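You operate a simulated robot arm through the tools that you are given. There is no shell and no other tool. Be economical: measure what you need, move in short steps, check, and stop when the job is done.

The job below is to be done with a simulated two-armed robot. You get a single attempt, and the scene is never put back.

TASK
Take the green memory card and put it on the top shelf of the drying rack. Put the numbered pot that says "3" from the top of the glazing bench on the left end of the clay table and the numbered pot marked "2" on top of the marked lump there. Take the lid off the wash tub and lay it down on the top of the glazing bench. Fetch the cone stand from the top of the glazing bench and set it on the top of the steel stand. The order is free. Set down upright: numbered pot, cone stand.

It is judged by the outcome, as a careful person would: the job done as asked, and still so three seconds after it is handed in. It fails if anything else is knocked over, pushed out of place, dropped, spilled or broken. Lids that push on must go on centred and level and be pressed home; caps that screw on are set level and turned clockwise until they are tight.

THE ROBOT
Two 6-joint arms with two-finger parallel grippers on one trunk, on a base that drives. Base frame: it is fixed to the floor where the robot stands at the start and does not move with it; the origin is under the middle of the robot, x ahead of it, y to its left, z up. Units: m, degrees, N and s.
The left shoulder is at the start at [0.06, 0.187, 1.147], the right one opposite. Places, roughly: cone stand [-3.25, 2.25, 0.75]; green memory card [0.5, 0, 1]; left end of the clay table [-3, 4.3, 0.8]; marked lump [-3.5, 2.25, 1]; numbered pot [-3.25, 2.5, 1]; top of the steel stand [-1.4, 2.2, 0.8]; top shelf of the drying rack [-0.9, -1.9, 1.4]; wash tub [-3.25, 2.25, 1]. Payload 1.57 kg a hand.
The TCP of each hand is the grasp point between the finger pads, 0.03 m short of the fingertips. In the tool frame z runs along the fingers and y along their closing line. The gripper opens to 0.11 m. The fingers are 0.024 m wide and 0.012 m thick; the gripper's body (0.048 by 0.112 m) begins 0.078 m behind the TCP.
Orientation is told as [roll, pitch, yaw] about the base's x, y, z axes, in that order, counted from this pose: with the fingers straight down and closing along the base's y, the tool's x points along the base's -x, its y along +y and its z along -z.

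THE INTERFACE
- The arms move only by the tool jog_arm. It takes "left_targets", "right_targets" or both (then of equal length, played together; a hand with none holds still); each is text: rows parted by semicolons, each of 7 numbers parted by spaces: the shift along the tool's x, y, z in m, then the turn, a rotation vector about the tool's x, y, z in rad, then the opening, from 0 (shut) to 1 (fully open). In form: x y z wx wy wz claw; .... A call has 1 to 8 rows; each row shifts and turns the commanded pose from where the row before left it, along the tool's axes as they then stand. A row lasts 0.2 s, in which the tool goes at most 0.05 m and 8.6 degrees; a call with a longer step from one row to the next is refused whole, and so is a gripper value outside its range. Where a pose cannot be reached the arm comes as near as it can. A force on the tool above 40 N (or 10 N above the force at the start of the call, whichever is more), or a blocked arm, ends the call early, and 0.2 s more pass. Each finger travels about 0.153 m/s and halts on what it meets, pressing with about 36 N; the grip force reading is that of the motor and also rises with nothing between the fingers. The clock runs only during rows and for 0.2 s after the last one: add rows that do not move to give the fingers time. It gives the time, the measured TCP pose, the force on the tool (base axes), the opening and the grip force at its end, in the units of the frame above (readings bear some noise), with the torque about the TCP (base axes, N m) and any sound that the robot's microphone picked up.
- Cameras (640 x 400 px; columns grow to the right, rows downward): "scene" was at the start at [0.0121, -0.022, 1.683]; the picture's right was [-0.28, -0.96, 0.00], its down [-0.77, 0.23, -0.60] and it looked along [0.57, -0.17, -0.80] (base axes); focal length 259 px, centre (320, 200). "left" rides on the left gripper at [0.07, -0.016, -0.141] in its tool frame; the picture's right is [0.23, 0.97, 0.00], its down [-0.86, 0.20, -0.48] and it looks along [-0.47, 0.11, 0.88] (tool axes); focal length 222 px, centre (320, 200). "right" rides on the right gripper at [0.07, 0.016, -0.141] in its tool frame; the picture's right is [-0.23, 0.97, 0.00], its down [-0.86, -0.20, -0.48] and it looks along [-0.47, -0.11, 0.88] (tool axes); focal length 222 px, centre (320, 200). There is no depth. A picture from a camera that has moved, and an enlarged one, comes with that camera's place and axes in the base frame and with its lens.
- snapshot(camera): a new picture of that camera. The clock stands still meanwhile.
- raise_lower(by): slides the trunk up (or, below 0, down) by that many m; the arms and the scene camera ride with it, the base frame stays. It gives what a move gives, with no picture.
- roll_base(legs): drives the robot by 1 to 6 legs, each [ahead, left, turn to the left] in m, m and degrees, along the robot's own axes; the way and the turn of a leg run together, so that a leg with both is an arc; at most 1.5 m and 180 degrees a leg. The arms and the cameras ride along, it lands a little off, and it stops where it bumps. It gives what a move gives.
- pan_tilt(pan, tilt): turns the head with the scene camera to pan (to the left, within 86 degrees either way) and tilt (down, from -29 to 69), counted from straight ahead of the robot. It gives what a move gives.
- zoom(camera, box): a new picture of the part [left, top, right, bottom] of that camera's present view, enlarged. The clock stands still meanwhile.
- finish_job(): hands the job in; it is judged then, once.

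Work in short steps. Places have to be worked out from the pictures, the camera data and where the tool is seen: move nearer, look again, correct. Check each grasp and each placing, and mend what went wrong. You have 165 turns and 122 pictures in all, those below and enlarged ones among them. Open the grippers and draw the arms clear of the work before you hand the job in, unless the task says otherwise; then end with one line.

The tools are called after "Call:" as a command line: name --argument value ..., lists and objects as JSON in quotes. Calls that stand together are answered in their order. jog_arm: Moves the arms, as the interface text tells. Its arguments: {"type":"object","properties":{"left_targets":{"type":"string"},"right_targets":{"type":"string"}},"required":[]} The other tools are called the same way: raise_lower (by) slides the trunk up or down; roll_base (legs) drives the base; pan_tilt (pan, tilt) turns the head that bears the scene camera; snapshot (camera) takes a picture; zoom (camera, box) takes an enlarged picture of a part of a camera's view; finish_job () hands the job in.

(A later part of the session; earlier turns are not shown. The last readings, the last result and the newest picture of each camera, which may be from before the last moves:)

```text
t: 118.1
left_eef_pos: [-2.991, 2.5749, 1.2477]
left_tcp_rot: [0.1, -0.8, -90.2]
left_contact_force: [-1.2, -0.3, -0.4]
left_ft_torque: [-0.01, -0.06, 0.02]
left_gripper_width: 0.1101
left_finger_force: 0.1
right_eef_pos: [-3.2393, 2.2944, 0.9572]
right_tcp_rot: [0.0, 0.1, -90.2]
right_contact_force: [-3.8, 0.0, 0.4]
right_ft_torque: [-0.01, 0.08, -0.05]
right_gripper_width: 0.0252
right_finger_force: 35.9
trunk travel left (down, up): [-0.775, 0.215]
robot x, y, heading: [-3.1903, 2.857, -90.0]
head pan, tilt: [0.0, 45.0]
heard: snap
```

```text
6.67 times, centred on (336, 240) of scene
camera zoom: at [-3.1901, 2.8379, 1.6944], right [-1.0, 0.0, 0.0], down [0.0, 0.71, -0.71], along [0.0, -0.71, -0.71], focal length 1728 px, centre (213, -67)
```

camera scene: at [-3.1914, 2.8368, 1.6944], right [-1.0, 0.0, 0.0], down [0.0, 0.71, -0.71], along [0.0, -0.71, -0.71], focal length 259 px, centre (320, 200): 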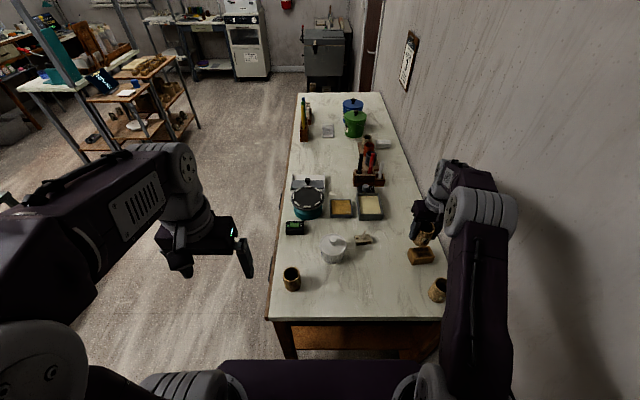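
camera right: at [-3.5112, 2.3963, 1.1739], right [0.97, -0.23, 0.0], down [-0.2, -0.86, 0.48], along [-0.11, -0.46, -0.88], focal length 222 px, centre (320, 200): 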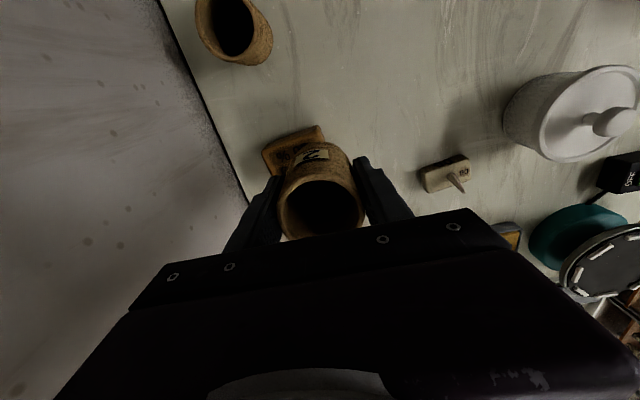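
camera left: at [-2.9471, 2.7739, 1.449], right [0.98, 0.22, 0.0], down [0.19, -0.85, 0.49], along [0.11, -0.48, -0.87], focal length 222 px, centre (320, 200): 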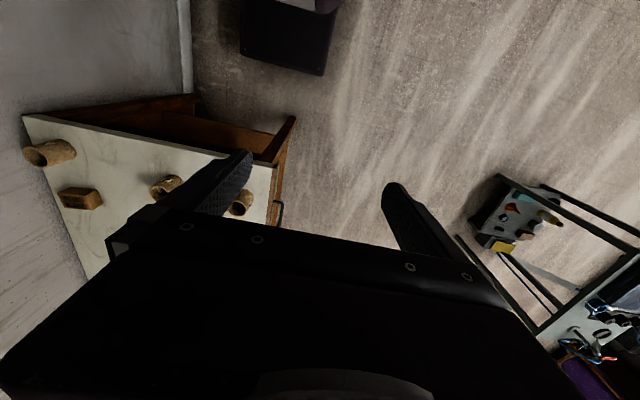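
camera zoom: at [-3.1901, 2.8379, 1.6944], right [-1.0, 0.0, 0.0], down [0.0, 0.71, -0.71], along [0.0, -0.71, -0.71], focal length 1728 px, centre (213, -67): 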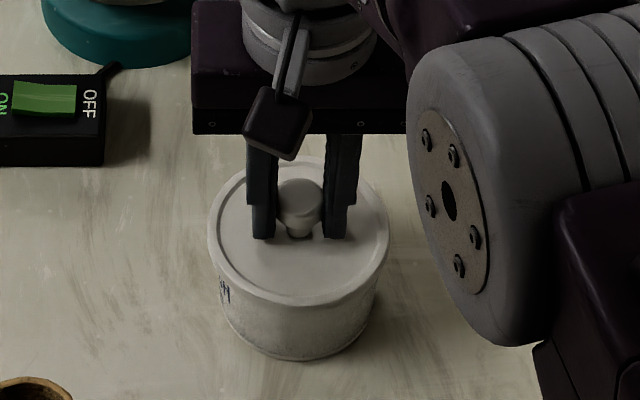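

The knob is gripped (25 mm) and a snap was heard. I lift gently.

Call:
jog_arm --right_targets "0 0 -0.005 0 0 0 0.1; 0 0 -0.005 0 0 0 0.1; 0 0 -0.01 0 0 0 0.1; 0 0 -0.02 0 0 0 0.1; 0 0 0 0 0 0 0.1"

Call:
zoom --camera "scene" --box '[300, 210, 372, 270]'

```text
t: 119.3
left_eef_pos: [-2.9902, 2.5758, 1.2478]
left_tcp_rot: [0.0, -0.7, -90.2]
left_contact_force: [0.5, 0.2, 0.2]
left_ft_torque: [0.0, 0.0, 0.01]
left_gripper_width: 0.11
left_finger_force: 0.0
right_eef_pos: [-3.2378, 2.2954, 0.9976]
right_tcp_rot: [-0.1, -0.1, -90.2]
right_contact_force: [0.6, 0.1, -1.4]
right_ft_torque: [0.02, 0.04, -0.01]
right_gripper_width: 0.0252
right_finger_force: 35.7
trunk travel left (down, up): [-0.775, 0.215]
robot x, y, heading: [-3.1905, 2.8622, -90.5]
head pan, tilt: [0.0, 45.0]
```

```text
6.67 times, centred on (336, 240) of scene
camera zoom: at [-3.189, 2.8377, 1.6944], right [-1.0, 0.0, 0.0], down [0.0, 0.71, -0.71], along [0.0, -0.71, -0.71], focal length 1728 px, centre (213, -67)
```

zoom: 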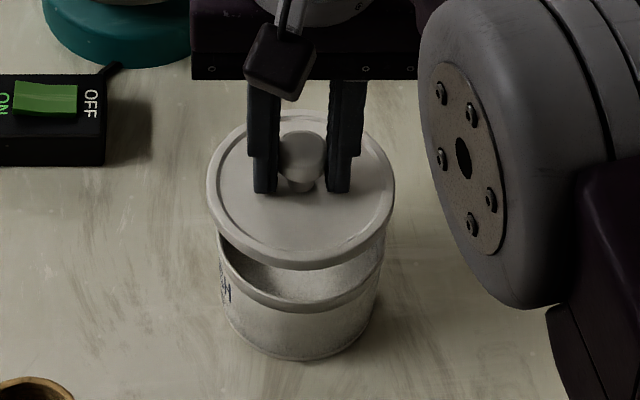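

The lid came off and the tub stayed. I carry it to the bare spot near [-3.35, 2.40] and lower to just above the bench.

Call:
jog_arm --right_targets "0 0 -0.04 0 0 0 0.1; 0.026 -0.028 0 0 0 0 0.1; 0.026 -0.028 0 0 0 0 0.1; 0.026 -0.028 0 0 0 0 0.1; 0.027 -0.028 0 0 0 0 0.1; 0 0 0.045 0 0 0 0.1; 0 0 0.045 0 0 0 0.1; 0 0 0.02 0 0 0 0.1"

Call:
zoom --camera "scene" --box '[300, 200, 420, 300]'

```text
t: 121.1
left_eef_pos: [-2.9906, 2.5762, 1.2474]
left_tcp_rot: [0.1, -0.7, -90.3]
left_contact_force: [0.3, 0.8, -0.8]
left_ft_torque: [0.01, 0.01, -0.01]
left_gripper_width: 0.11
left_finger_force: 0.1
right_eef_pos: [-3.3478, 2.4019, 0.9268]
right_tcp_rot: [0.0, 0.0, -90.0]
right_contact_force: [0.3, 0.8, -0.5]
right_ft_torque: [-0.01, -0.02, -0.03]
right_gripper_width: 0.0252
right_finger_force: 36.1
trunk travel left (down, up): [-0.775, 0.215]
robot x, y, heading: [-3.1906, 2.8606, -90.1]
head pan, tilt: [0.0, 45.0]
```

```text
4.00 times, centred on (360, 250) of scene
camera zoom: at [-3.1897, 2.8387, 1.6944], right [-1.0, 0.0, 0.0], down [0.0, 0.71, -0.71], along [0.0, -0.71, -0.71], focal length 1037 px, centre (160, 0)
```

zoom: 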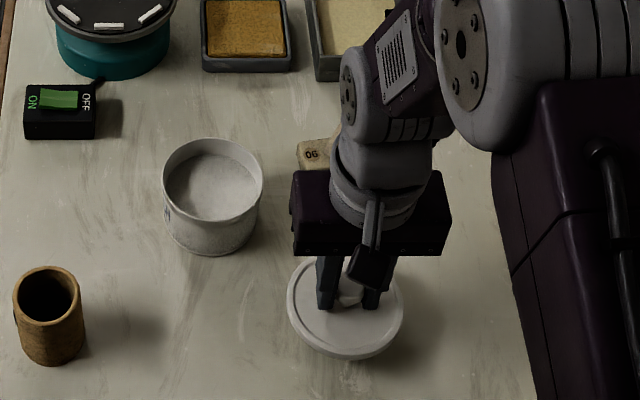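

Clear spot. I lower in small steps until I feel contact.

Call:
jog_arm --right_targets "0 0 0.008 0 0 0 0.1; 0 0 0.006 0 0 0 0.1; 0 0 0.004 0 0 0 0.1; 0 0 0.003 0 0 0 0.1; 0 0 0.003 0 0 0 0.1; 0 0 0.003 0 0 0 0.1; 0 0 0 0 0 0 0.1"

```text
t: 122.7
left_eef_pos: [-2.9908, 2.5755, 1.2478]
left_tcp_rot: [0.0, -0.7, -90.2]
left_contact_force: [1.0, 0.5, 0.4]
left_ft_torque: [0.02, 0.0, -0.02]
left_gripper_width: 0.1101
left_finger_force: 0.1
right_eef_pos: [-3.3493, 2.3988, 0.8999]
right_tcp_rot: [-0.1, 0.0, -90.1]
right_contact_force: [-0.7, -0.2, -1.3]
right_ft_torque: [-0.02, -0.02, 0.02]
right_gripper_width: 0.0249
right_finger_force: 35.0
trunk travel left (down, up): [-0.775, 0.215]
robot x, y, heading: [-3.1914, 2.8635, -90.4]
head pan, tilt: [0.0, 45.0]
```

No contact yet at 0.900; I keep going gently.

Call:
jog_arm --right_targets "0 0 0.003 0 0 0 0.1; 0 0 0.003 0 0 0 0.1; 0 0 0.003 0 0 0 0.1; 0 0 0 0 0 0 0.1"

Call:
zoom --camera "scene" --box '[320, 230, 420, 310]'

```text
t: 123.3
left_eef_pos: [-2.9897, 2.5788, 1.2478]
left_tcp_rot: [-0.1, -0.8, -90.4]
left_contact_force: [-0.2, 0.5, -0.2]
left_ft_torque: [0.0, 0.02, 0.0]
left_gripper_width: 0.1101
left_finger_force: 0.0
right_eef_pos: [-3.3488, 2.3996, 0.8986]
right_tcp_rot: [-0.1, -0.5, -90.2]
right_contact_force: [-1.9, 6.9, 23.9]
right_ft_torque: [0.46, -0.04, -0.03]
right_gripper_width: 0.0252
right_finger_force: 36.1
trunk travel left (down, up): [-0.775, 0.215]
robot x, y, heading: [-3.1911, 2.8561, -90.4]
head pan, tilt: [0.0, 45.0]
stopped in row 3 (right hand): the force on the tool passed its limit (the readings are from after the stop); the commanded pose is now the measured one
```

```text
5.00 times, centred on (370, 270) of scene
camera zoom: at [-3.1883, 2.8434, 1.6946], right [-1.0, 0.0, 0.0], down [0.0, 0.7, -0.71], along [0.0, -0.71, -0.7], focal length 1296 px, centre (70, -150)
```

zoom: 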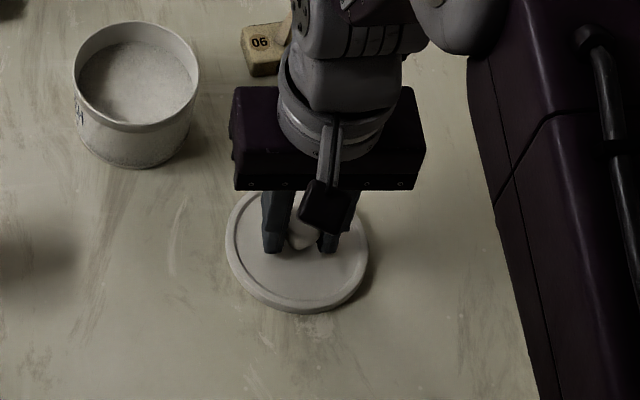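

The lid rests on the bench. I open and rise.

Call:
jog_arm --right_targets "0 0 -0.001 0 0 0 0.1; 0 0 0 0 0 0 0.3; 0 0 0 0 0 0 0.5; 0 0 0 0 0 0 0.6; 0 0 -0.04 0 0 0 0.6; 0 0 -0.045 0 0 0 0.6; 0 0 -0.045 0 0 0 0.6; 0 0 -0.03 0 0 0 0.6"

Call:
roll_base --legs '[[0.06, 0, 0.2]]'

Call:
zoom --camera "scene" --box '[270, 190, 470, 320]'

```text
t: 125.1
left_eef_pos: [-2.9908, 2.5752, 1.2478]
left_tcp_rot: [0.1, -0.7, -90.4]
left_contact_force: [0.5, 1.0, 0.4]
left_ft_torque: [-0.02, 0.01, 0.0]
left_gripper_width: 0.1098
left_finger_force: 0.1
right_eef_pos: [-3.3496, 2.3994, 1.0582]
right_tcp_rot: [0.0, -0.5, -90.2]
right_contact_force: [0.3, -0.1, 0.1]
right_ft_torque: [0.0, 0.03, -0.02]
right_gripper_width: 0.0659
right_finger_force: 0.0
trunk travel left (down, up): [-0.775, 0.215]
robot x, y, heading: [-3.1908, 2.8601, -90.1]
head pan, tilt: [0.0, 45.0]
```

```text
t: 126.1
left_eef_pos: [-2.9907, 2.5223, 1.2487]
left_tcp_rot: [-0.1, -1.1, -90.0]
left_contact_force: [-0.1, 0.9, -0.2]
left_ft_torque: [-0.03, 0.01, -0.04]
left_gripper_width: 0.1101
left_finger_force: 0.1
right_eef_pos: [-3.3474, 2.3437, 1.061]
right_tcp_rot: [0.0, -0.7, -90.0]
right_contact_force: [0.5, -0.3, 0.2]
right_ft_torque: [-0.04, 0.0, 0.0]
right_gripper_width: 0.0659
right_finger_force: 0.2
trunk travel left (down, up): [-0.775, 0.215]
robot x, y, heading: [-3.1918, 2.8011, -90.2]
head pan, tilt: [0.0, 45.0]
```

```text
3.08 times, centred on (370, 255) of scene
camera zoom: at [-3.1893, 2.7865, 1.6945], right [-1.0, 0.0, 0.0], down [0.0, 0.7, -0.71], along [0.0, -0.71, -0.7], focal length 798 px, centre (166, 31)
```

zoom: 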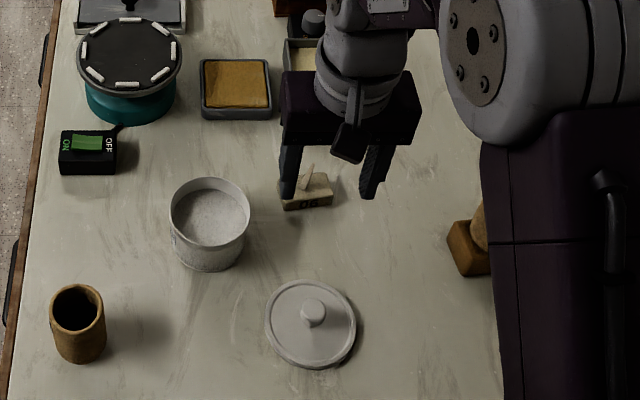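

The lid lies flat. Now the cone stand: I view it from the right hand camera.

Call:
jog_arm --right_targets "-0.03 -0.005 -0.02 0 0.012 0 0.75; -0.03 -0.005 0 0 0 0 0.75; 0 0 0 0 0 0 0.75"

Call:
zoom --camera "right" --box '[220, 60, 420, 200]'

Call:
zoom --camera "scene" --box '[330, 200, 410, 270]'

```text
t: 126.9
left_eef_pos: [-2.9897, 2.5143, 1.2464]
left_tcp_rot: [0.0, -0.8, -90.0]
left_contact_force: [-0.3, -0.3, -0.2]
left_ft_torque: [0.04, -0.01, -0.03]
left_gripper_width: 0.1102
left_finger_force: 0.0
right_eef_pos: [-3.3566, 2.2778, 1.0774]
right_tcp_rot: [0.0, 0.4, -89.9]
right_contact_force: [0.4, 0.3, 0.6]
right_ft_torque: [0.02, -0.05, -0.03]
right_gripper_width: 0.0824
right_finger_force: 0.1
trunk travel left (down, up): [-0.775, 0.215]
robot x, y, heading: [-3.1921, 2.8044, -90.2]
head pan, tilt: [0.0, 45.0]
```

```text
2.86 times, centred on (320, 130) of right
camera zoom: at [-3.3413, 2.3471, 1.2179], right [0.97, -0.23, 0.0], down [-0.2, -0.86, 0.47], along [-0.11, -0.46, -0.88], focal length 635 px, centre (320, 400)
```

zoom: 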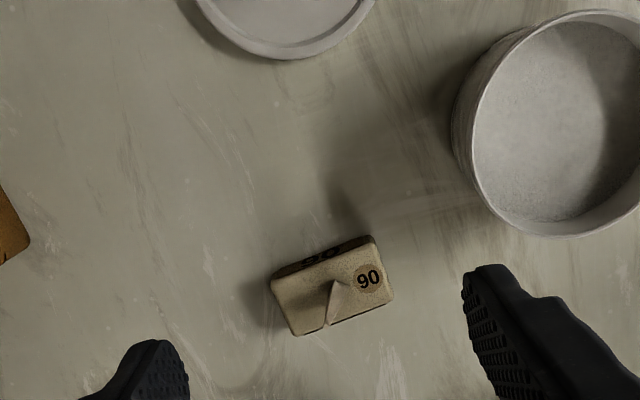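

```text
5.71 times, centred on (370, 235) of scene
camera zoom: at [-3.1892, 2.7765, 1.6943], right [-1.0, 0.0, 0.0], down [0.0, 0.71, -0.71], along [0.0, -0.71, -0.71], focal length 1481 px, centre (34, 0)
```

zoom: 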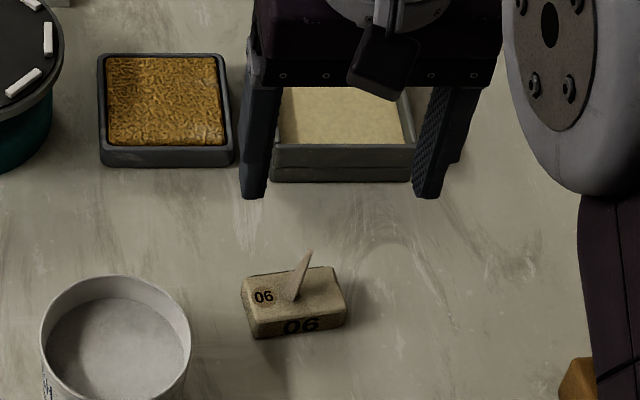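

Cone stand: top centre ≈[-3.361, 2.227], 61 mm long, turned about 11° counter-clockwise. I align the yaw and descend above it.

Call:
jog_arm --right_targets "-0.025 -0.002 0.01 0 0 0 0.85; -0.025 -0.002 0.01 0 0 0 0.85; 0 0 0.03 0 0 -0.094 0.85; 0 0 0.035 0 0 -0.094 0.85; 0 0 0.035 0 0 0 0.85; 0 0 0 0 0 0 0.85"

Call:
zoom --camera "right" --box '[220, 60, 420, 200]'

Call:
zoom --camera "scene" --box '[330, 200, 410, 270]'

```text
t: 128.3
left_eef_pos: [-2.9901, 2.5166, 1.2481]
left_tcp_rot: [0.0, -0.8, -90.1]
left_contact_force: [0.7, 0.0, 0.9]
left_ft_torque: [-0.04, 0.02, 0.02]
left_gripper_width: 0.11
left_finger_force: 0.1
right_eef_pos: [-3.3617, 2.2312, 0.9576]
right_tcp_rot: [0.0, 0.3, -79.2]
right_contact_force: [0.0, -0.1, 0.3]
right_ft_torque: [-0.03, 0.0, 0.02]
right_gripper_width: 0.0937
right_finger_force: 0.1
trunk travel left (down, up): [-0.775, 0.215]
robot x, y, heading: [-3.1909, 2.802, -89.9]
head pan, tilt: [0.0, 45.0]
```

```text
2.86 times, centred on (320, 130) of right
camera zoom: at [-3.3608, 2.3025, 1.099], right [1.0, -0.04, 0.0], down [-0.04, -0.88, 0.47], along [-0.02, -0.47, -0.88], focal length 635 px, centre (320, 400)
```

zoom: 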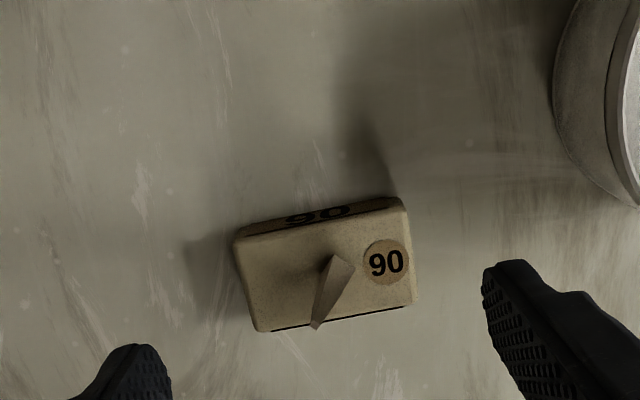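

```text
5.71 times, centred on (370, 235) of scene
camera zoom: at [-3.1892, 2.7795, 1.6944], right [-1.0, 0.0, 0.0], down [0.0, 0.71, -0.71], along [0.0, -0.71, -0.71], focal length 1481 px, centre (34, 0)
```

zoom: 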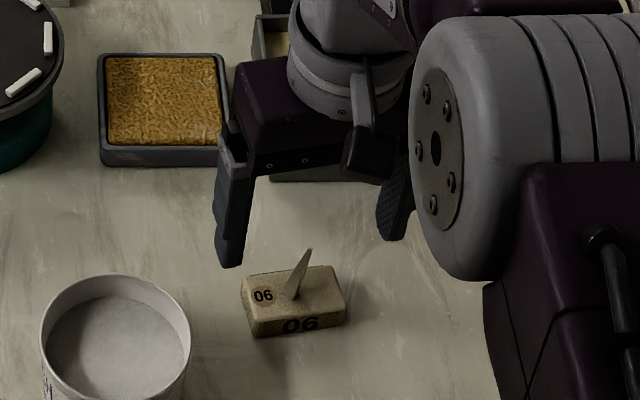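

Aligned. I descend 65 mm and close on the block's ends.

Call:
jog_arm --right_targets "0 0 0.035 0 0 0 0.85; 0 0 0.022 0 0 0 0.85; 0 0 0.008 0 0 0 0.85; 0 0 0 0 0 0 0.65; 0 0 0 0 0 0 0.45; 0 0 0 0 0 0 0.45; 0 0 0 0 0 0 0.45"

Call:
zoom --camera "scene" --box '[330, 200, 410, 270]'

```text
t: 129.9
left_eef_pos: [-2.9906, 2.5169, 1.2482]
left_tcp_rot: [0.1, -0.7, -90.1]
left_contact_force: [-0.2, -0.3, -0.5]
left_ft_torque: [-0.01, 0.02, -0.02]
left_gripper_width: 0.11
left_finger_force: 0.1
right_eef_pos: [-3.3627, 2.2299, 0.8947]
right_tcp_rot: [0.0, 0.3, -79.1]
right_contact_force: [0.5, 0.1, -0.4]
right_ft_torque: [-0.02, 0.0, 0.02]
right_gripper_width: 0.0614
right_finger_force: 36.2
trunk travel left (down, up): [-0.775, 0.215]
robot x, y, heading: [-3.1922, 2.7981, -90.1]
head pan, tilt: [0.0, 45.0]
```

```text
5.71 times, centred on (370, 235) of scene
camera zoom: at [-3.1894, 2.7784, 1.6944], right [-1.0, 0.0, 0.0], down [0.0, 0.71, -0.71], along [0.0, -0.71, -0.71], focal length 1481 px, centre (34, 0)
```

zoom: 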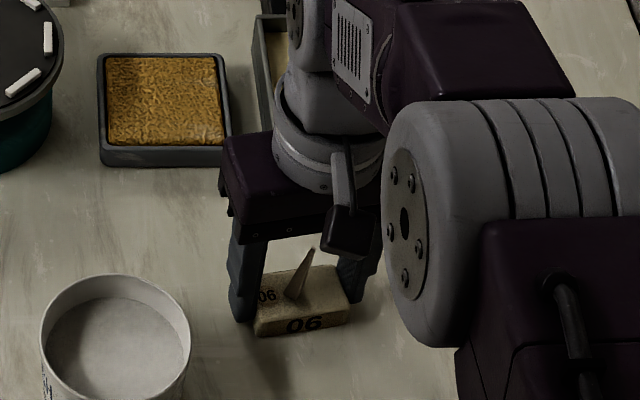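

The block is gripped (61 mm). I lift straight up and retract the right hand while the left moves toward pot 3.

Call:
jog_arm --right_targets "0 0 -0.02 0 0 0 0.45; 0 0 -0.045 0 0 0 0.45; 0 0 -0.045 0 0 0 0.45; 0 0 -0.045 0 0 0 0.45; 0.02 0 -0.04 0 0 0 0.45; 0.045 0 0 0 0 0 0.45; 0.045 -0.01 0 0 0 0 0.45; 0.045 -0.01 0 0 0 0 0.45" --left_targets "-0.02 -0.02 0.02 0 0.012 0 1; -0.02 -0.02 0.02 0 0 0 1; -0.02 -0.02 0.02 0 0 0 1; -0.02 -0.02 0.02 0 0 0 1; -0.02 -0.02 0.02 0 0 0 1; -0.005 -0.008 0.04 0 0 0 1; 0 0 0.045 0 0 0 1; 0 0 0.04 0 0 0 1"

Call:
snapshot --camera "scene"

Call:
zoom --camera "left" --box '[220, 60, 420, 200]'

```text
t: 131.7
left_eef_pos: [-3.1021, 2.4104, 1.0234]
left_tcp_rot: [0.1, -0.1, -90.1]
left_contact_force: [-0.7, 0.1, 0.7]
left_ft_torque: [-0.01, 0.0, -0.01]
left_gripper_width: 0.1102
left_finger_force: 0.1
right_eef_pos: [-3.4082, 2.3764, 1.0898]
right_tcp_rot: [0.1, 0.2, -79.2]
right_contact_force: [-0.3, 0.6, -0.3]
right_ft_torque: [-0.02, 0.01, 0.0]
right_gripper_width: 0.0609
right_finger_force: 36.2
trunk travel left (down, up): [-0.775, 0.215]
robot x, y, heading: [-3.1877, 2.8021, -90.1]
head pan, tilt: [0.0, 45.0]
```

```text
49 pictures are left
camera scene: at [-3.1904, 2.7792, 1.6944], right [-1.0, 0.0, 0.0], down [0.0, 0.71, -0.71], along [0.0, -0.71, -0.71], focal length 259 px, centre (320, 200)
```

scene: 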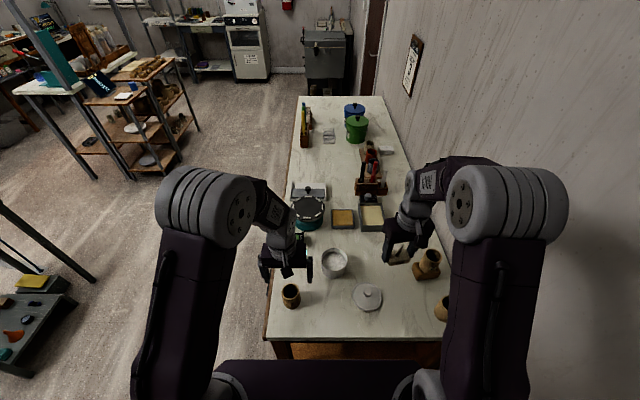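

```text
2.86 times, centred on (320, 130) of left
camera zoom: at [-3.117, 2.4793, 1.1642], right [0.97, 0.23, 0.0], down [0.2, -0.85, 0.48], along [0.11, -0.47, -0.88], focal length 635 px, centre (320, 400)
```

zoom: 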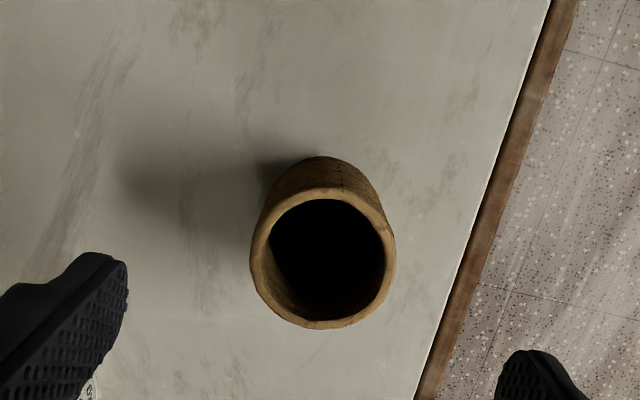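

Pot 3 is centred under the left hand. I descend and close.

Call:
jog_arm --left_targets "0.001 0.002 0.045 0 0 0 1; 0 0 0.045 0 0 0 1; 0 0 0.03 0 0 0 1; 0 0 0 0 0 0 0.75; 0 0 0 0 0 0 0.5; 0 0 0 0 0 0 0.3; 0 0 0 0 0 0 0.3; 0 0 0 0 0 0 0.3"

Call:
zoom --camera "scene" --box '[250, 220, 400, 330]'

```text
t: 133.5
left_eef_pos: [-3.0956, 2.4107, 0.9037]
left_tcp_rot: [0.1, 0.0, -90.1]
left_contact_force: [-0.1, -0.2, -0.1]
left_ft_torque: [-0.03, 0.01, -0.01]
left_gripper_width: 0.055
left_finger_force: 35.9
right_eef_pos: [-3.4075, 2.3768, 1.0891]
right_tcp_rot: [0.0, 0.3, -79.1]
right_contact_force: [0.2, 0.0, -0.9]
right_ft_torque: [0.04, 0.02, -0.04]
right_gripper_width: 0.0612
right_finger_force: 36.7
trunk travel left (down, up): [-0.775, 0.215]
robot x, y, heading: [-3.1914, 2.8033, -90.1]
head pan, tilt: [0.0, 45.0]
```

```text
3.64 times, centred on (325, 275) of scene
camera zoom: at [-3.1895, 2.7782, 1.6944], right [-1.0, 0.0, 0.0], down [0.0, 0.71, -0.71], along [0.0, -0.71, -0.71], focal length 943 px, centre (302, -73)
```

zoom: 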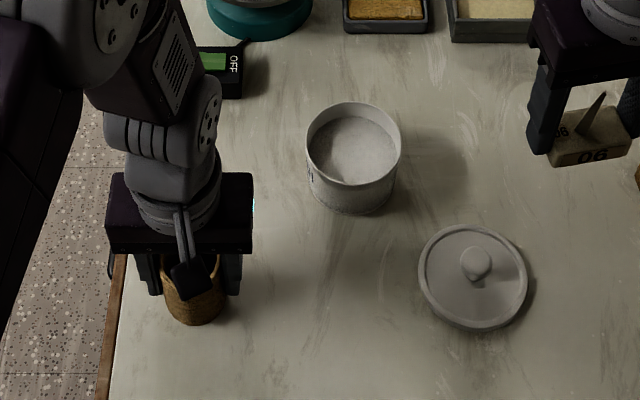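

Pot 3 is held. I lift it and raise the right hand too.

Call:
jog_arm --left_targets "0 0 -0.02 0 0 0 0.3; 0 0 -0.045 0 0 0 0.3; 0 0 -0.045 0 0 0 0.3; 0 0 -0.045 0 0 0 0.3; 0 0.01 -0.045 0 0 0 0.3; 0.03 0.02 -0.02 0 0 0 0.3; 0.03 0.02 0 0 0 0 0.3; 0.03 0.02 0 0 0 0 0.3" --right_targets "0 0 -0.03 0 0 0 0.45; 0 0 -0.03 0 0 0 0.45; 0 0 -0.03 0 0 0 0.45; 0.03 0 -0.01 0 0 0 0.45; 0.03 0 0 0 0 0 0.45; 0.03 0 0 0 0 0 0.45; 0.03 0 0 0 0 0 0.45; 0 0 0 0 0 0 0.45"

Call:
roll_base --legs '[[-0.25, 0, 0], [0, 0.65, 0]]'

Call:
snapshot --camera "scene"

```text
t: 135.3
left_eef_pos: [-3.0251, 2.5027, 1.1233]
left_tcp_rot: [0.1, -0.1, -90.1]
left_contact_force: [0.7, 0.2, -0.7]
left_ft_torque: [-0.01, 0.02, -0.02]
left_gripper_width: 0.0551
left_finger_force: 35.6
right_eef_pos: [-3.4321, 2.4974, 1.1883]
right_tcp_rot: [0.0, 0.3, -79.2]
right_contact_force: [0.4, -0.4, -0.3]
right_ft_torque: [0.0, 0.01, -0.01]
right_gripper_width: 0.0611
right_finger_force: 35.6
trunk travel left (down, up): [-0.775, 0.215]
robot x, y, heading: [-3.1919, 2.8033, -90.3]
head pan, tilt: [0.0, 45.0]
```

```text
t: 140.3
left_eef_pos: [-2.3835, 2.7454, 1.1236]
left_tcp_rot: [0.1, 0.0, -91.2]
left_contact_force: [-0.7, -0.5, -0.9]
left_ft_torque: [-0.01, 0.0, 0.0]
left_gripper_width: 0.0553
left_finger_force: 36.1
right_eef_pos: [-2.7912, 2.7467, 1.1888]
right_tcp_rot: [0.1, 0.3, -80.4]
right_contact_force: [0.2, 0.7, -1.0]
right_ft_torque: [-0.03, -0.01, -0.03]
right_gripper_width: 0.0609
right_finger_force: 36.3
trunk travel left (down, up): [-0.775, 0.215]
robot x, y, heading: [-2.5387, 3.0433, -91.1]
head pan, tilt: [0.0, 45.0]
```

```text
46 pictures are left
camera scene: at [-2.5404, 3.024, 1.6944], right [-1.0, 0.02, 0.0], down [0.02, 0.71, -0.71], along [-0.02, -0.71, -0.71], focal length 259 px, centre (320, 200)
```

scene: 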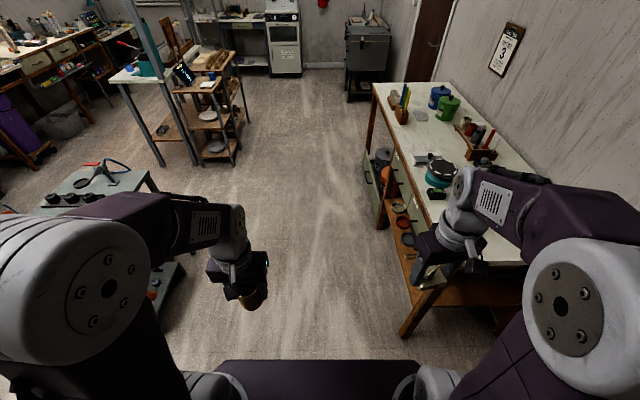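

I turn right about 180° to face the clay table and look.

Call:
roll_base --legs '[[0, 0, -178.9]]'

Call:
pan_tilt --pan 15 --tilt 38

Call:
snapshot --camera "scene"

```text
t: 147.9
left_eef_pos: [-2.7184, 3.3378, 1.1231]
left_tcp_rot: [0.1, -0.1, 92.6]
left_contact_force: [0.5, -0.7, -1.4]
left_ft_torque: [0.0, 0.0, 0.01]
left_gripper_width: 0.055
left_finger_force: 35.7
right_eef_pos: [-2.3128, 3.363, 1.1895]
right_tcp_rot: [0.0, 0.3, 103.4]
right_contact_force: [-0.5, -1.0, -1.0]
right_ft_torque: [0.0, 0.04, -0.03]
right_gripper_width: 0.0614
right_finger_force: 36.2
trunk travel left (down, up): [-0.775, 0.215]
robot x, y, heading: [-2.5373, 3.0458, 92.4]
head pan, tilt: [0.0, 45.0]
```

```text
t: 148.7
left_eef_pos: [-2.719, 3.3376, 1.124]
left_tcp_rot: [0.1, 0.0, 92.6]
left_contact_force: [0.0, -0.4, -0.1]
left_ft_torque: [0.0, -0.02, -0.01]
left_gripper_width: 0.055
left_finger_force: 36.2
right_eef_pos: [-2.3121, 3.3623, 1.1875]
right_tcp_rot: [0.0, 0.2, 103.4]
right_contact_force: [-0.5, 0.3, -1.3]
right_ft_torque: [0.0, 0.01, -0.03]
right_gripper_width: 0.0608
right_finger_force: 36.5
trunk travel left (down, up): [-0.775, 0.215]
robot x, y, heading: [-2.5397, 3.0485, 92.8]
head pan, tilt: [15.0, 38.0]
```

```text
45 pictures are left
camera scene: at [-2.562, 3.068, 1.7046], right [0.95, 0.3, 0.0], down [0.19, -0.59, -0.79], along [-0.24, 0.75, -0.62], focal length 259 px, centre (320, 200)
```

scene: 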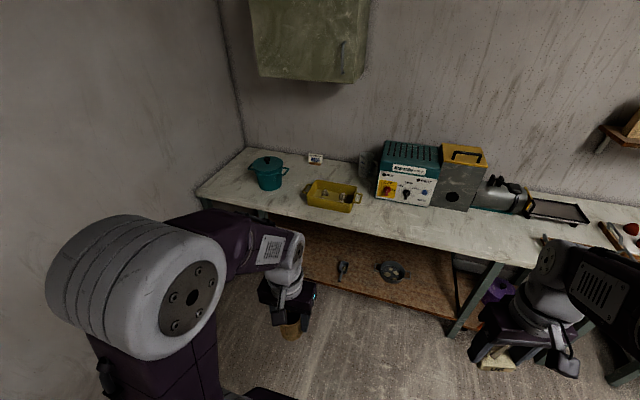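

I zoom in on the left end of the table.

Call:
zoom --camera "scene" --box '[190, 130, 390, 250]'

```text
3.20 times, centred on (290, 190) of scene
camera zoom: at [-2.562, 3.068, 1.7046], right [0.95, 0.3, 0.0], down [0.19, -0.59, -0.79], along [-0.24, 0.75, -0.62], focal length 830 px, centre (416, 232)
```

zoom: 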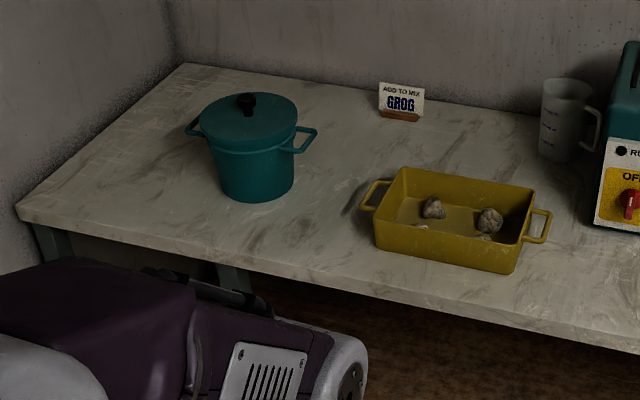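

The spot near [-3.06, 4.02], in front of the gap between the teal pot and the tray, is free. I drive there.

Call:
roll_base --legs '[[0, 0.33, -2.6], [0.5, 0, 0]]'

Call:
snapshot --camera "scene"

Call:
snapshot --camera "left"

```text
t: 153.4
left_eef_pos: [-3.0345, 3.8336, 1.123]
left_tcp_rot: [0.1, 0.0, 89.8]
left_contact_force: [0.3, 0.1, -0.3]
left_ft_torque: [0.03, 0.01, 0.03]
left_gripper_width: 0.0549
left_finger_force: 36.1
right_eef_pos: [-2.6273, 3.8398, 1.1889]
right_tcp_rot: [0.0, 0.3, 100.7]
right_contact_force: [0.9, -0.4, -0.3]
right_ft_torque: [0.05, 0.01, 0.0]
right_gripper_width: 0.0612
right_finger_force: 35.8
trunk travel left (down, up): [-0.775, 0.215]
robot x, y, heading: [-2.8725, 3.5385, 89.5]
head pan, tilt: [15.0, 38.0]
```

```text
43 pictures are left
camera scene: at [-2.8905, 3.5571, 1.7047], right [0.97, 0.26, 0.0], down [0.16, -0.59, -0.79], along [-0.2, 0.76, -0.62], focal length 259 px, centre (320, 200)
```

scene: 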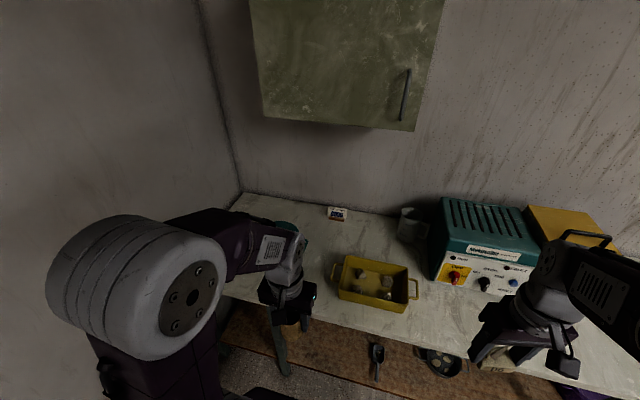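

```text
42 pictures are left
camera left: at [-3.017, 3.7625, 1.2656], right [-0.97, -0.22, 0.0], down [-0.2, 0.85, 0.48], along [-0.11, 0.47, -0.88], focal length 222 px, centre (320, 200)
```

left: 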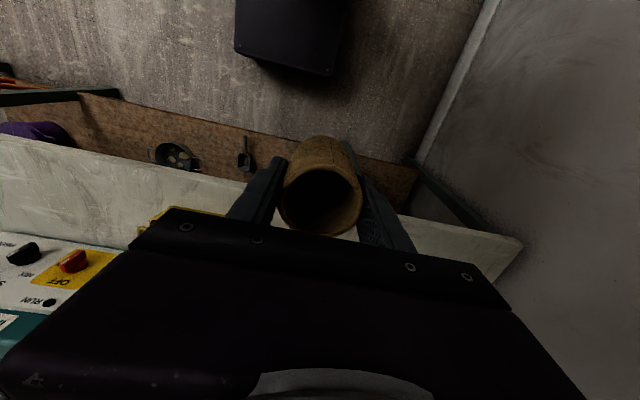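

I extend the left hand over the spot and lower partway.

Call:
jog_arm --left_targets "-0.042 0.005 0 0 0 0 0.3; -0.042 0.005 0 0 0 0 0.3; -0.042 0.005 0 0 0 0 0.3; -0.042 0.005 0 0 0 0 0.3; -0.042 0.005 0 0 0 0 0.3; 0 0 0.045 0 0 0 0.3; 0 0 0.045 0 0 0 0.3; 0 0 0.045 0 0 0 0.3"

Call:
pan_tilt --pan 25 --tilt 50

Call:
snapshot --camera "scene"

Call:
snapshot --camera "left"

```text
t: 155.2
left_eef_pos: [-3.0591, 4.0456, 0.9871]
left_tcp_rot: [0.1, 0.0, 89.9]
left_contact_force: [-0.5, -0.1, -1.6]
left_ft_torque: [0.0, -0.06, 0.03]
left_gripper_width: 0.0553
left_finger_force: 35.7
right_eef_pos: [-2.6258, 3.8419, 1.1897]
right_tcp_rot: [-0.1, 0.4, 100.7]
right_contact_force: [-0.7, -0.9, -1.4]
right_ft_torque: [0.03, 0.03, 0.01]
right_gripper_width: 0.0607
right_finger_force: 36.2
trunk travel left (down, up): [-0.775, 0.215]
robot x, y, heading: [-2.8694, 3.5376, 89.8]
head pan, tilt: [15.0, 38.0]
```

```text
t: 155.9
left_eef_pos: [-3.058, 4.0437, 0.9877]
left_tcp_rot: [0.1, 0.0, 89.8]
left_contact_force: [0.0, -0.9, -0.2]
left_ft_torque: [0.01, 0.02, 0.02]
left_gripper_width: 0.0548
left_finger_force: 35.7
right_eef_pos: [-2.6271, 3.8405, 1.1897]
right_tcp_rot: [0.1, 0.2, 100.8]
right_contact_force: [-0.2, 0.8, -0.7]
right_ft_torque: [0.0, -0.01, 0.01]
right_gripper_width: 0.0609
right_finger_force: 36.2
trunk travel left (down, up): [-0.775, 0.215]
robot x, y, heading: [-2.8676, 3.5379, 90.1]
head pan, tilt: [25.0, 50.0]
```

```text
41 pictures are left
camera scene: at [-2.9006, 3.545, 1.6875], right [0.91, 0.42, 0.0], down [0.32, -0.69, -0.64], along [-0.27, 0.58, -0.77], focal length 259 px, centre (320, 200)
```

scene: 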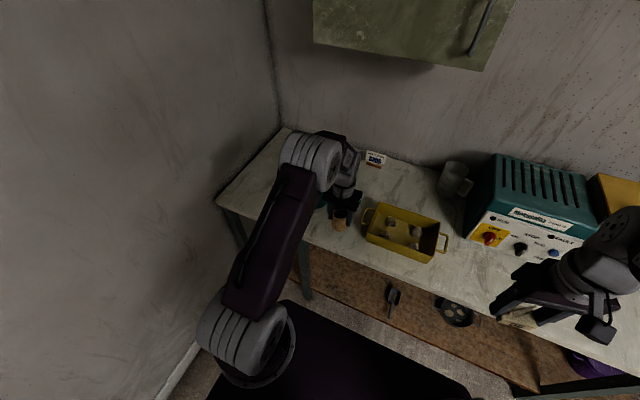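

```text
40 pictures are left
camera left: at [-3.0413, 3.9732, 1.1303], right [-0.97, -0.22, 0.0], down [-0.2, 0.86, 0.48], along [-0.11, 0.47, -0.88], focal length 222 px, centre (320, 200)
```

left: 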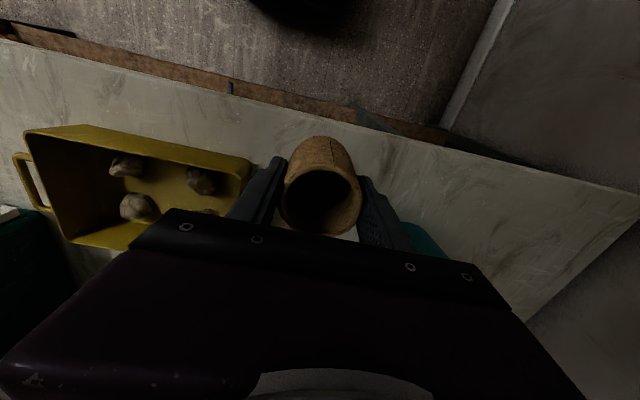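

I zoom in to check clearance to the tray's handle and the teal pot.

Call:
zoom --camera "scene" --box '[290, 170, 410, 270]'

```text
4.00 times, centred on (350, 220) of scene
camera zoom: at [-2.9006, 3.545, 1.6875], right [0.91, 0.42, 0.0], down [0.32, -0.69, -0.64], along [-0.27, 0.58, -0.77], focal length 1037 px, centre (200, 120)
```

zoom: 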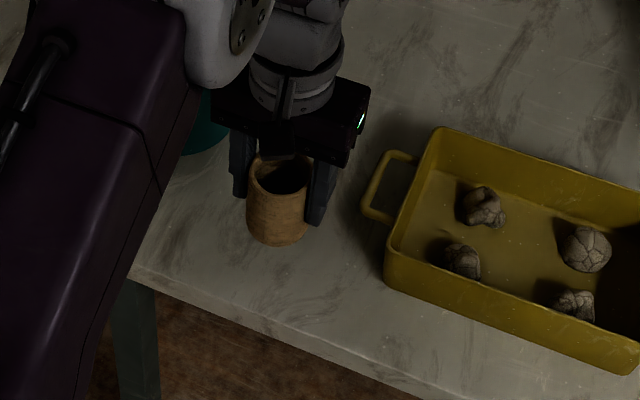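

There's clearance. I go 30 mm further in, 8 mm to -x, and lower until near the surface.

Call:
jog_arm --left_targets "-0.03 0.008 0 0 0 0 0.3; 0 0 0.035 0 0 0 0.3; 0 0 0.025 0 0 0 0.3; 0 0 0.01 0 0 0 0.3; 0 0 0.004 0 0 0 0.3; 0 0 0.004 0 0 0 0.3; 0 0 0 0 0 0 0.3"

Call:
zoom --camera "scene" --box '[290, 170, 410, 270]'

```text
t: 157.5
left_eef_pos: [-3.0648, 4.076, 0.9093]
left_tcp_rot: [0.1, 0.0, 89.7]
left_contact_force: [-0.2, 0.1, -1.8]
left_ft_torque: [0.01, -0.01, -0.01]
left_gripper_width: 0.0548
left_finger_force: 36.1
right_eef_pos: [-2.6259, 3.8409, 1.1885]
right_tcp_rot: [-0.1, 0.2, 100.8]
right_contact_force: [0.6, 0.3, -0.4]
right_ft_torque: [-0.01, 0.0, 0.01]
right_gripper_width: 0.0611
right_finger_force: 35.7
trunk travel left (down, up): [-0.775, 0.215]
robot x, y, heading: [-2.8679, 3.5354, 89.6]
head pan, tilt: [25.0, 50.0]
```

```text
4.00 times, centred on (350, 220) of scene
camera zoom: at [-2.9007, 3.5453, 1.6875], right [0.91, 0.42, 0.0], down [0.32, -0.7, -0.64], along [-0.27, 0.58, -0.77], focal length 1037 px, centre (200, 120)
```

zoom: 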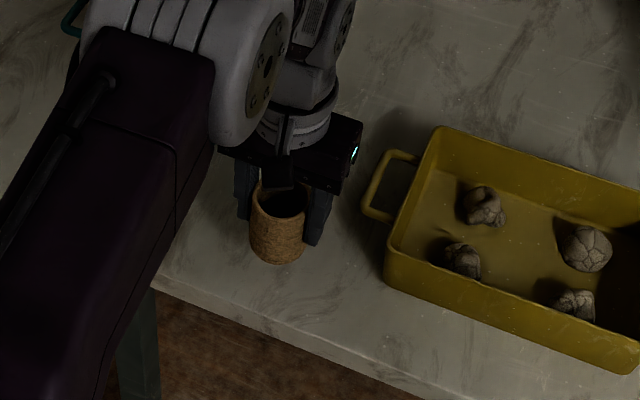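

Still free. I lower gently until contact.

Call:
jog_arm --left_targets "0 0 0.004 0 0 0 0.3; 0 0 0.003 0 0 0 0.3; 0 0 0.003 0 0 0 0.3; 0 0 0 0 0 0 0.3"

```text
t: 158.5
left_eef_pos: [-3.065, 4.0747, 0.8997]
left_tcp_rot: [0.1, -0.1, 89.8]
left_contact_force: [0.0, -0.1, -1.3]
left_ft_torque: [0.06, 0.0, 0.02]
left_gripper_width: 0.055
left_finger_force: 35.9
right_eef_pos: [-2.6258, 3.8397, 1.1891]
right_tcp_rot: [0.0, 0.3, 100.7]
right_contact_force: [-0.3, -0.3, -0.3]
right_ft_torque: [-0.01, 0.02, 0.02]
right_gripper_width: 0.0614
right_finger_force: 35.8
trunk travel left (down, up): [-0.775, 0.215]
robot x, y, heading: [-2.8689, 3.5364, 89.4]
head pan, tilt: [25.0, 50.0]
```

Call:
jog_arm --left_targets "0 0 0.003 0 0 0 0.3; 0 0 0.003 0 0 0 0.3; 0 0 0.003 0 0 0 0.3; 0 0 0.003 0 0 0 0.3; 0 0 0 0 0 0 0.3"

Call:
zoom --camera "scene" --box '[290, 170, 410, 270]'

```text
t: 159.7
left_eef_pos: [-3.0669, 4.0747, 0.8885]
left_tcp_rot: [0.2, 0.0, 89.8]
left_contact_force: [-0.3, -0.4, -1.3]
left_ft_torque: [0.0, -0.01, 0.01]
left_gripper_width: 0.055
left_finger_force: 36.3
right_eef_pos: [-2.6274, 3.841, 1.1891]
right_tcp_rot: [0.0, 0.3, 100.8]
right_contact_force: [-0.8, -0.2, -1.2]
right_ft_torque: [0.01, 0.01, 0.01]
right_gripper_width: 0.061
right_finger_force: 35.8
trunk travel left (down, up): [-0.775, 0.215]
robot x, y, heading: [-2.8685, 3.5339, 89.8]
head pan, tilt: [25.0, 50.0]
```

```text
4.00 times, centred on (350, 220) of scene
camera zoom: at [-2.9007, 3.5451, 1.6875], right [0.91, 0.42, 0.0], down [0.32, -0.7, -0.64], along [-0.27, 0.58, -0.77], focal length 1037 px, centre (200, 120)
```

zoom: 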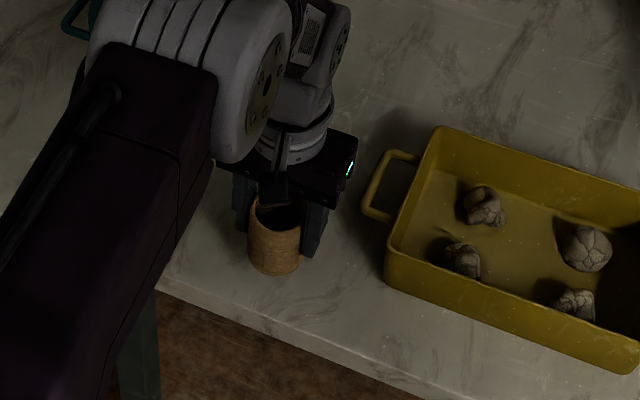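

No contact yet, so the table is lower than the bench. I keep lowering in small steps.

Call:
jog_arm --left_targets "0 0 0.003 0 0 0 0.3; 0 0 0.003 0 0 0 0.3; 0 0 0.003 0 0 0 0.3; 0 0 0.003 0 0 0 0.3; 0 0 0.003 0 0 0 0.3; 0 0 0.003 0 0 0 0.3; 0 0 0 0 0 0 0.3"

```text
t: 161.3
left_eef_pos: [-3.0661, 4.0754, 0.8702]
left_tcp_rot: [0.1, 0.0, 89.8]
left_contact_force: [-0.6, -0.2, -1.2]
left_ft_torque: [-0.03, 0.01, -0.02]
left_gripper_width: 0.055
left_finger_force: 35.7
right_eef_pos: [-2.6278, 3.8402, 1.1886]
right_tcp_rot: [0.0, 0.4, 100.7]
right_contact_force: [-0.9, 0.2, -1.2]
right_ft_torque: [-0.01, -0.03, 0.01]
right_gripper_width: 0.0609
right_finger_force: 35.7
trunk travel left (down, up): [-0.775, 0.215]
robot x, y, heading: [-2.8675, 3.5355, 90.0]
head pan, tilt: [25.0, 50.0]
```

Call:
jog_arm --left_targets "0 0 0.003 0 0 0 0.3; 0 0 0.003 0 0 0 0.3; 0 0 0.003 0 0 0 0.3; 0 0 0.003 0 0 0 0.3; 0 0 0.003 0 0 0 0.3; 0 0 0.003 0 0 0 0.3; 0 0 0 0 0 0 0.3"

Call:
zoom --camera "scene" --box '[290, 170, 410, 270]'

```text
t: 162.9
left_eef_pos: [-3.0659, 4.0754, 0.8526]
left_tcp_rot: [0.2, -0.1, 89.8]
left_contact_force: [-1.6, 1.1, 5.1]
left_ft_torque: [-0.03, -0.01, 0.04]
left_gripper_width: 0.0549
left_finger_force: 36.1
right_eef_pos: [-2.6267, 3.8404, 1.1893]
right_tcp_rot: [0.0, 0.4, 100.7]
right_contact_force: [0.2, -0.2, -0.9]
right_ft_torque: [0.0, 0.06, 0.02]
right_gripper_width: 0.0609
right_finger_force: 35.8
trunk travel left (down, up): [-0.775, 0.215]
robot x, y, heading: [-2.8683, 3.5369, 90.1]
head pan, tilt: [25.0, 50.0]
```

```text
4.00 times, centred on (350, 220) of scene
camera zoom: at [-2.9004, 3.5441, 1.6876], right [0.91, 0.42, 0.0], down [0.32, -0.69, -0.64], along [-0.27, 0.58, -0.77], focal length 1037 px, centre (200, 120)
```

zoom: 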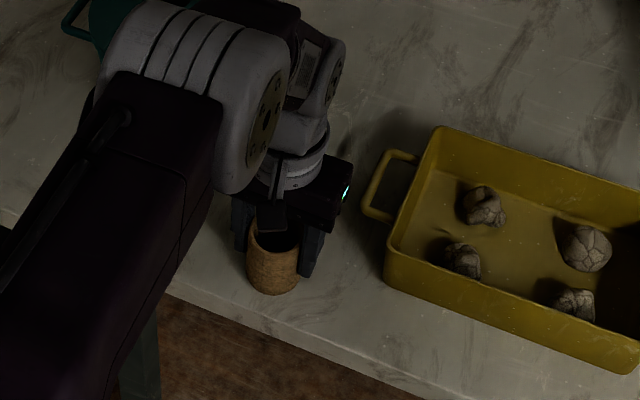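

Contact at z≈0.853; the pot stands on the table about 3 cm or more from the edge. I open and rise.

Call:
jog_arm --left_targets "0 0 0 0 0 0 0.55; 0 0 0 0 0 0 0.65; 0 0 0 0 0 0 0.72; 0 0 -0.01 0 0 0 0.72; 0 0 -0.045 0 0 0 0.72; 0 0 -0.045 0 0 0 0.72; 0 0 -0.045 0 0 0 0.72; 0 0 -0.045 0 0 0 0.72"

Call:
jog_arm --left_targets "0 0 -0.045 0 0 0 0.72; 0 0 -0.045 0 0 0 0.72; 0.045 0 0 0 0 0 0.72; 0.045 0 0 0 0 0 0.72; 0.045 0 0 0 0 0 0.72; 0.045 0 0 0 0 0 0.72; 0.03 0 0 0 0 0 1"

Call:
zoom --camera "scene" --box '[210, 120, 450, 270]'

```text
t: 164.7
left_eef_pos: [-3.064, 4.0735, 1.0442]
left_tcp_rot: [0.1, 0.0, 89.8]
left_contact_force: [-0.6, 0.4, 0.7]
left_ft_torque: [0.01, 0.01, -0.01]
left_gripper_width: 0.0792
left_finger_force: 0.1
right_eef_pos: [-2.6262, 3.8397, 1.1884]
right_tcp_rot: [0.1, 0.2, 100.7]
right_contact_force: [-0.3, -0.3, -0.4]
right_ft_torque: [0.01, -0.02, 0.05]
right_gripper_width: 0.061
right_finger_force: 35.8
trunk travel left (down, up): [-0.775, 0.215]
robot x, y, heading: [-2.8725, 3.5373, 89.8]
head pan, tilt: [25.0, 50.0]
```

```text
t: 166.3
left_eef_pos: [-3.0654, 3.8658, 1.1314]
left_tcp_rot: [0.1, -0.1, 89.8]
left_contact_force: [0.4, -0.5, 0.9]
left_ft_torque: [0.04, 0.0, -0.01]
left_gripper_width: 0.1105
left_finger_force: 0.2
right_eef_pos: [-2.6257, 3.8388, 1.188]
right_tcp_rot: [0.0, 0.3, 100.7]
right_contact_force: [-0.3, -0.7, -1.3]
right_ft_torque: [-0.01, -0.03, -0.02]
right_gripper_width: 0.0609
right_finger_force: 35.7
trunk travel left (down, up): [-0.775, 0.215]
robot x, y, heading: [-2.8689, 3.534, 89.7]
head pan, tilt: [25.0, 50.0]
```

```text
2.67 times, centred on (330, 195) of scene
camera zoom: at [-2.9006, 3.5432, 1.6875], right [0.91, 0.42, 0.0], down [0.32, -0.69, -0.64], along [-0.27, 0.58, -0.77], focal length 691 px, centre (293, 213)
```

zoom: 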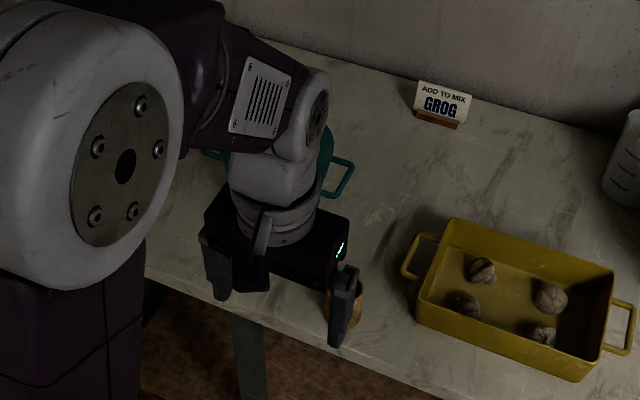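

Pot 3 seems upright. I back off, check it, turn right toward the steel stand and look.

Call:
roll_base --legs '[[-0.5, 0, 0]]'

Call:
zoom --camera "scene" --box '[240, 60, 440, 190]'

Call:
roll_base --legs '[[0, 0, -90]]'

Call:
pan_tilt --pan -20 --tilt 30

Call:
snapshot --camera "scene"

```text
t: 169.3
left_eef_pos: [-3.0653, 3.3726, 1.1313]
left_tcp_rot: [0.1, 0.1, 89.3]
left_contact_force: [0.4, 0.3, -0.3]
left_ft_torque: [-0.01, 0.01, -0.02]
left_gripper_width: 0.1099
left_finger_force: 0.0
right_eef_pos: [-2.6274, 3.3426, 1.1885]
right_tcp_rot: [0.0, 0.4, 100.1]
right_contact_force: [0.7, 0.2, -0.7]
right_ft_torque: [-0.02, -0.01, -0.04]
right_gripper_width: 0.0611
right_finger_force: 36.0
trunk travel left (down, up): [-0.775, 0.215]
robot x, y, heading: [-2.8739, 3.0411, 89.3]
head pan, tilt: [25.0, 50.0]
```

```text
3.08 times, centred on (340, 125) of scene
camera zoom: at [-2.9043, 3.0509, 1.6875], right [0.91, 0.41, 0.0], down [0.32, -0.7, -0.64], along [-0.26, 0.59, -0.77], focal length 798 px, centre (258, 431)
```

zoom: 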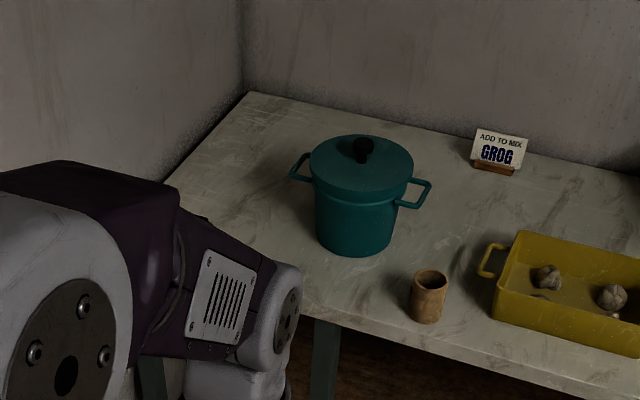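

```text
t: 173.5
left_eef_pos: [-2.5368, 3.2263, 1.1308]
left_tcp_rot: [0.2, 0.0, -1.9]
left_contact_force: [0.6, 0.7, -0.1]
left_ft_torque: [0.05, 0.01, -0.03]
left_gripper_width: 0.1104
left_finger_force: 0.1
right_eef_pos: [-2.5769, 2.7897, 1.1896]
right_tcp_rot: [-0.1, 0.3, 9.0]
right_contact_force: [0.4, 0.1, -0.4]
right_ft_torque: [-0.02, 0.02, 0.02]
right_gripper_width: 0.0608
right_finger_force: 35.8
trunk travel left (down, up): [-0.775, 0.215]
robot x, y, heading: [-2.8742, 3.0391, -1.5]
head pan, tilt: [25.0, 50.0]
```

```text
t: 174.7
left_eef_pos: [-2.5376, 3.2267, 1.1311]
left_tcp_rot: [0.2, -0.1, -1.9]
left_contact_force: [-0.2, 0.4, 0.4]
left_ft_torque: [0.01, 0.02, 0.02]
left_gripper_width: 0.1098
left_finger_force: 0.1
right_eef_pos: [-2.5753, 2.7896, 1.1889]
right_tcp_rot: [-0.1, 0.2, 9.0]
right_contact_force: [0.1, 0.1, -1.2]
right_ft_torque: [0.03, 0.0, 0.02]
right_gripper_width: 0.0609
right_finger_force: 35.9
trunk travel left (down, up): [-0.775, 0.215]
robot x, y, heading: [-2.8746, 3.0384, -1.8]
head pan, tilt: [-20.0, 30.0]
```

```text
33 pictures are left
camera scene: at [-2.8478, 3.0076, 1.717], right [-0.37, -0.93, 0.0], down [-0.46, 0.19, -0.87], along [0.8, -0.32, -0.5], focal length 259 px, centre (320, 200)
```

scene: 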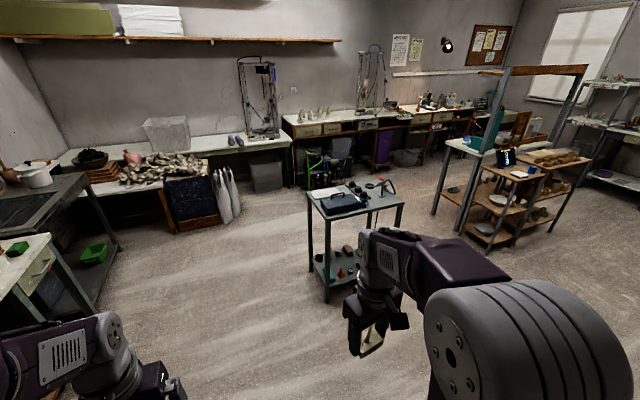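

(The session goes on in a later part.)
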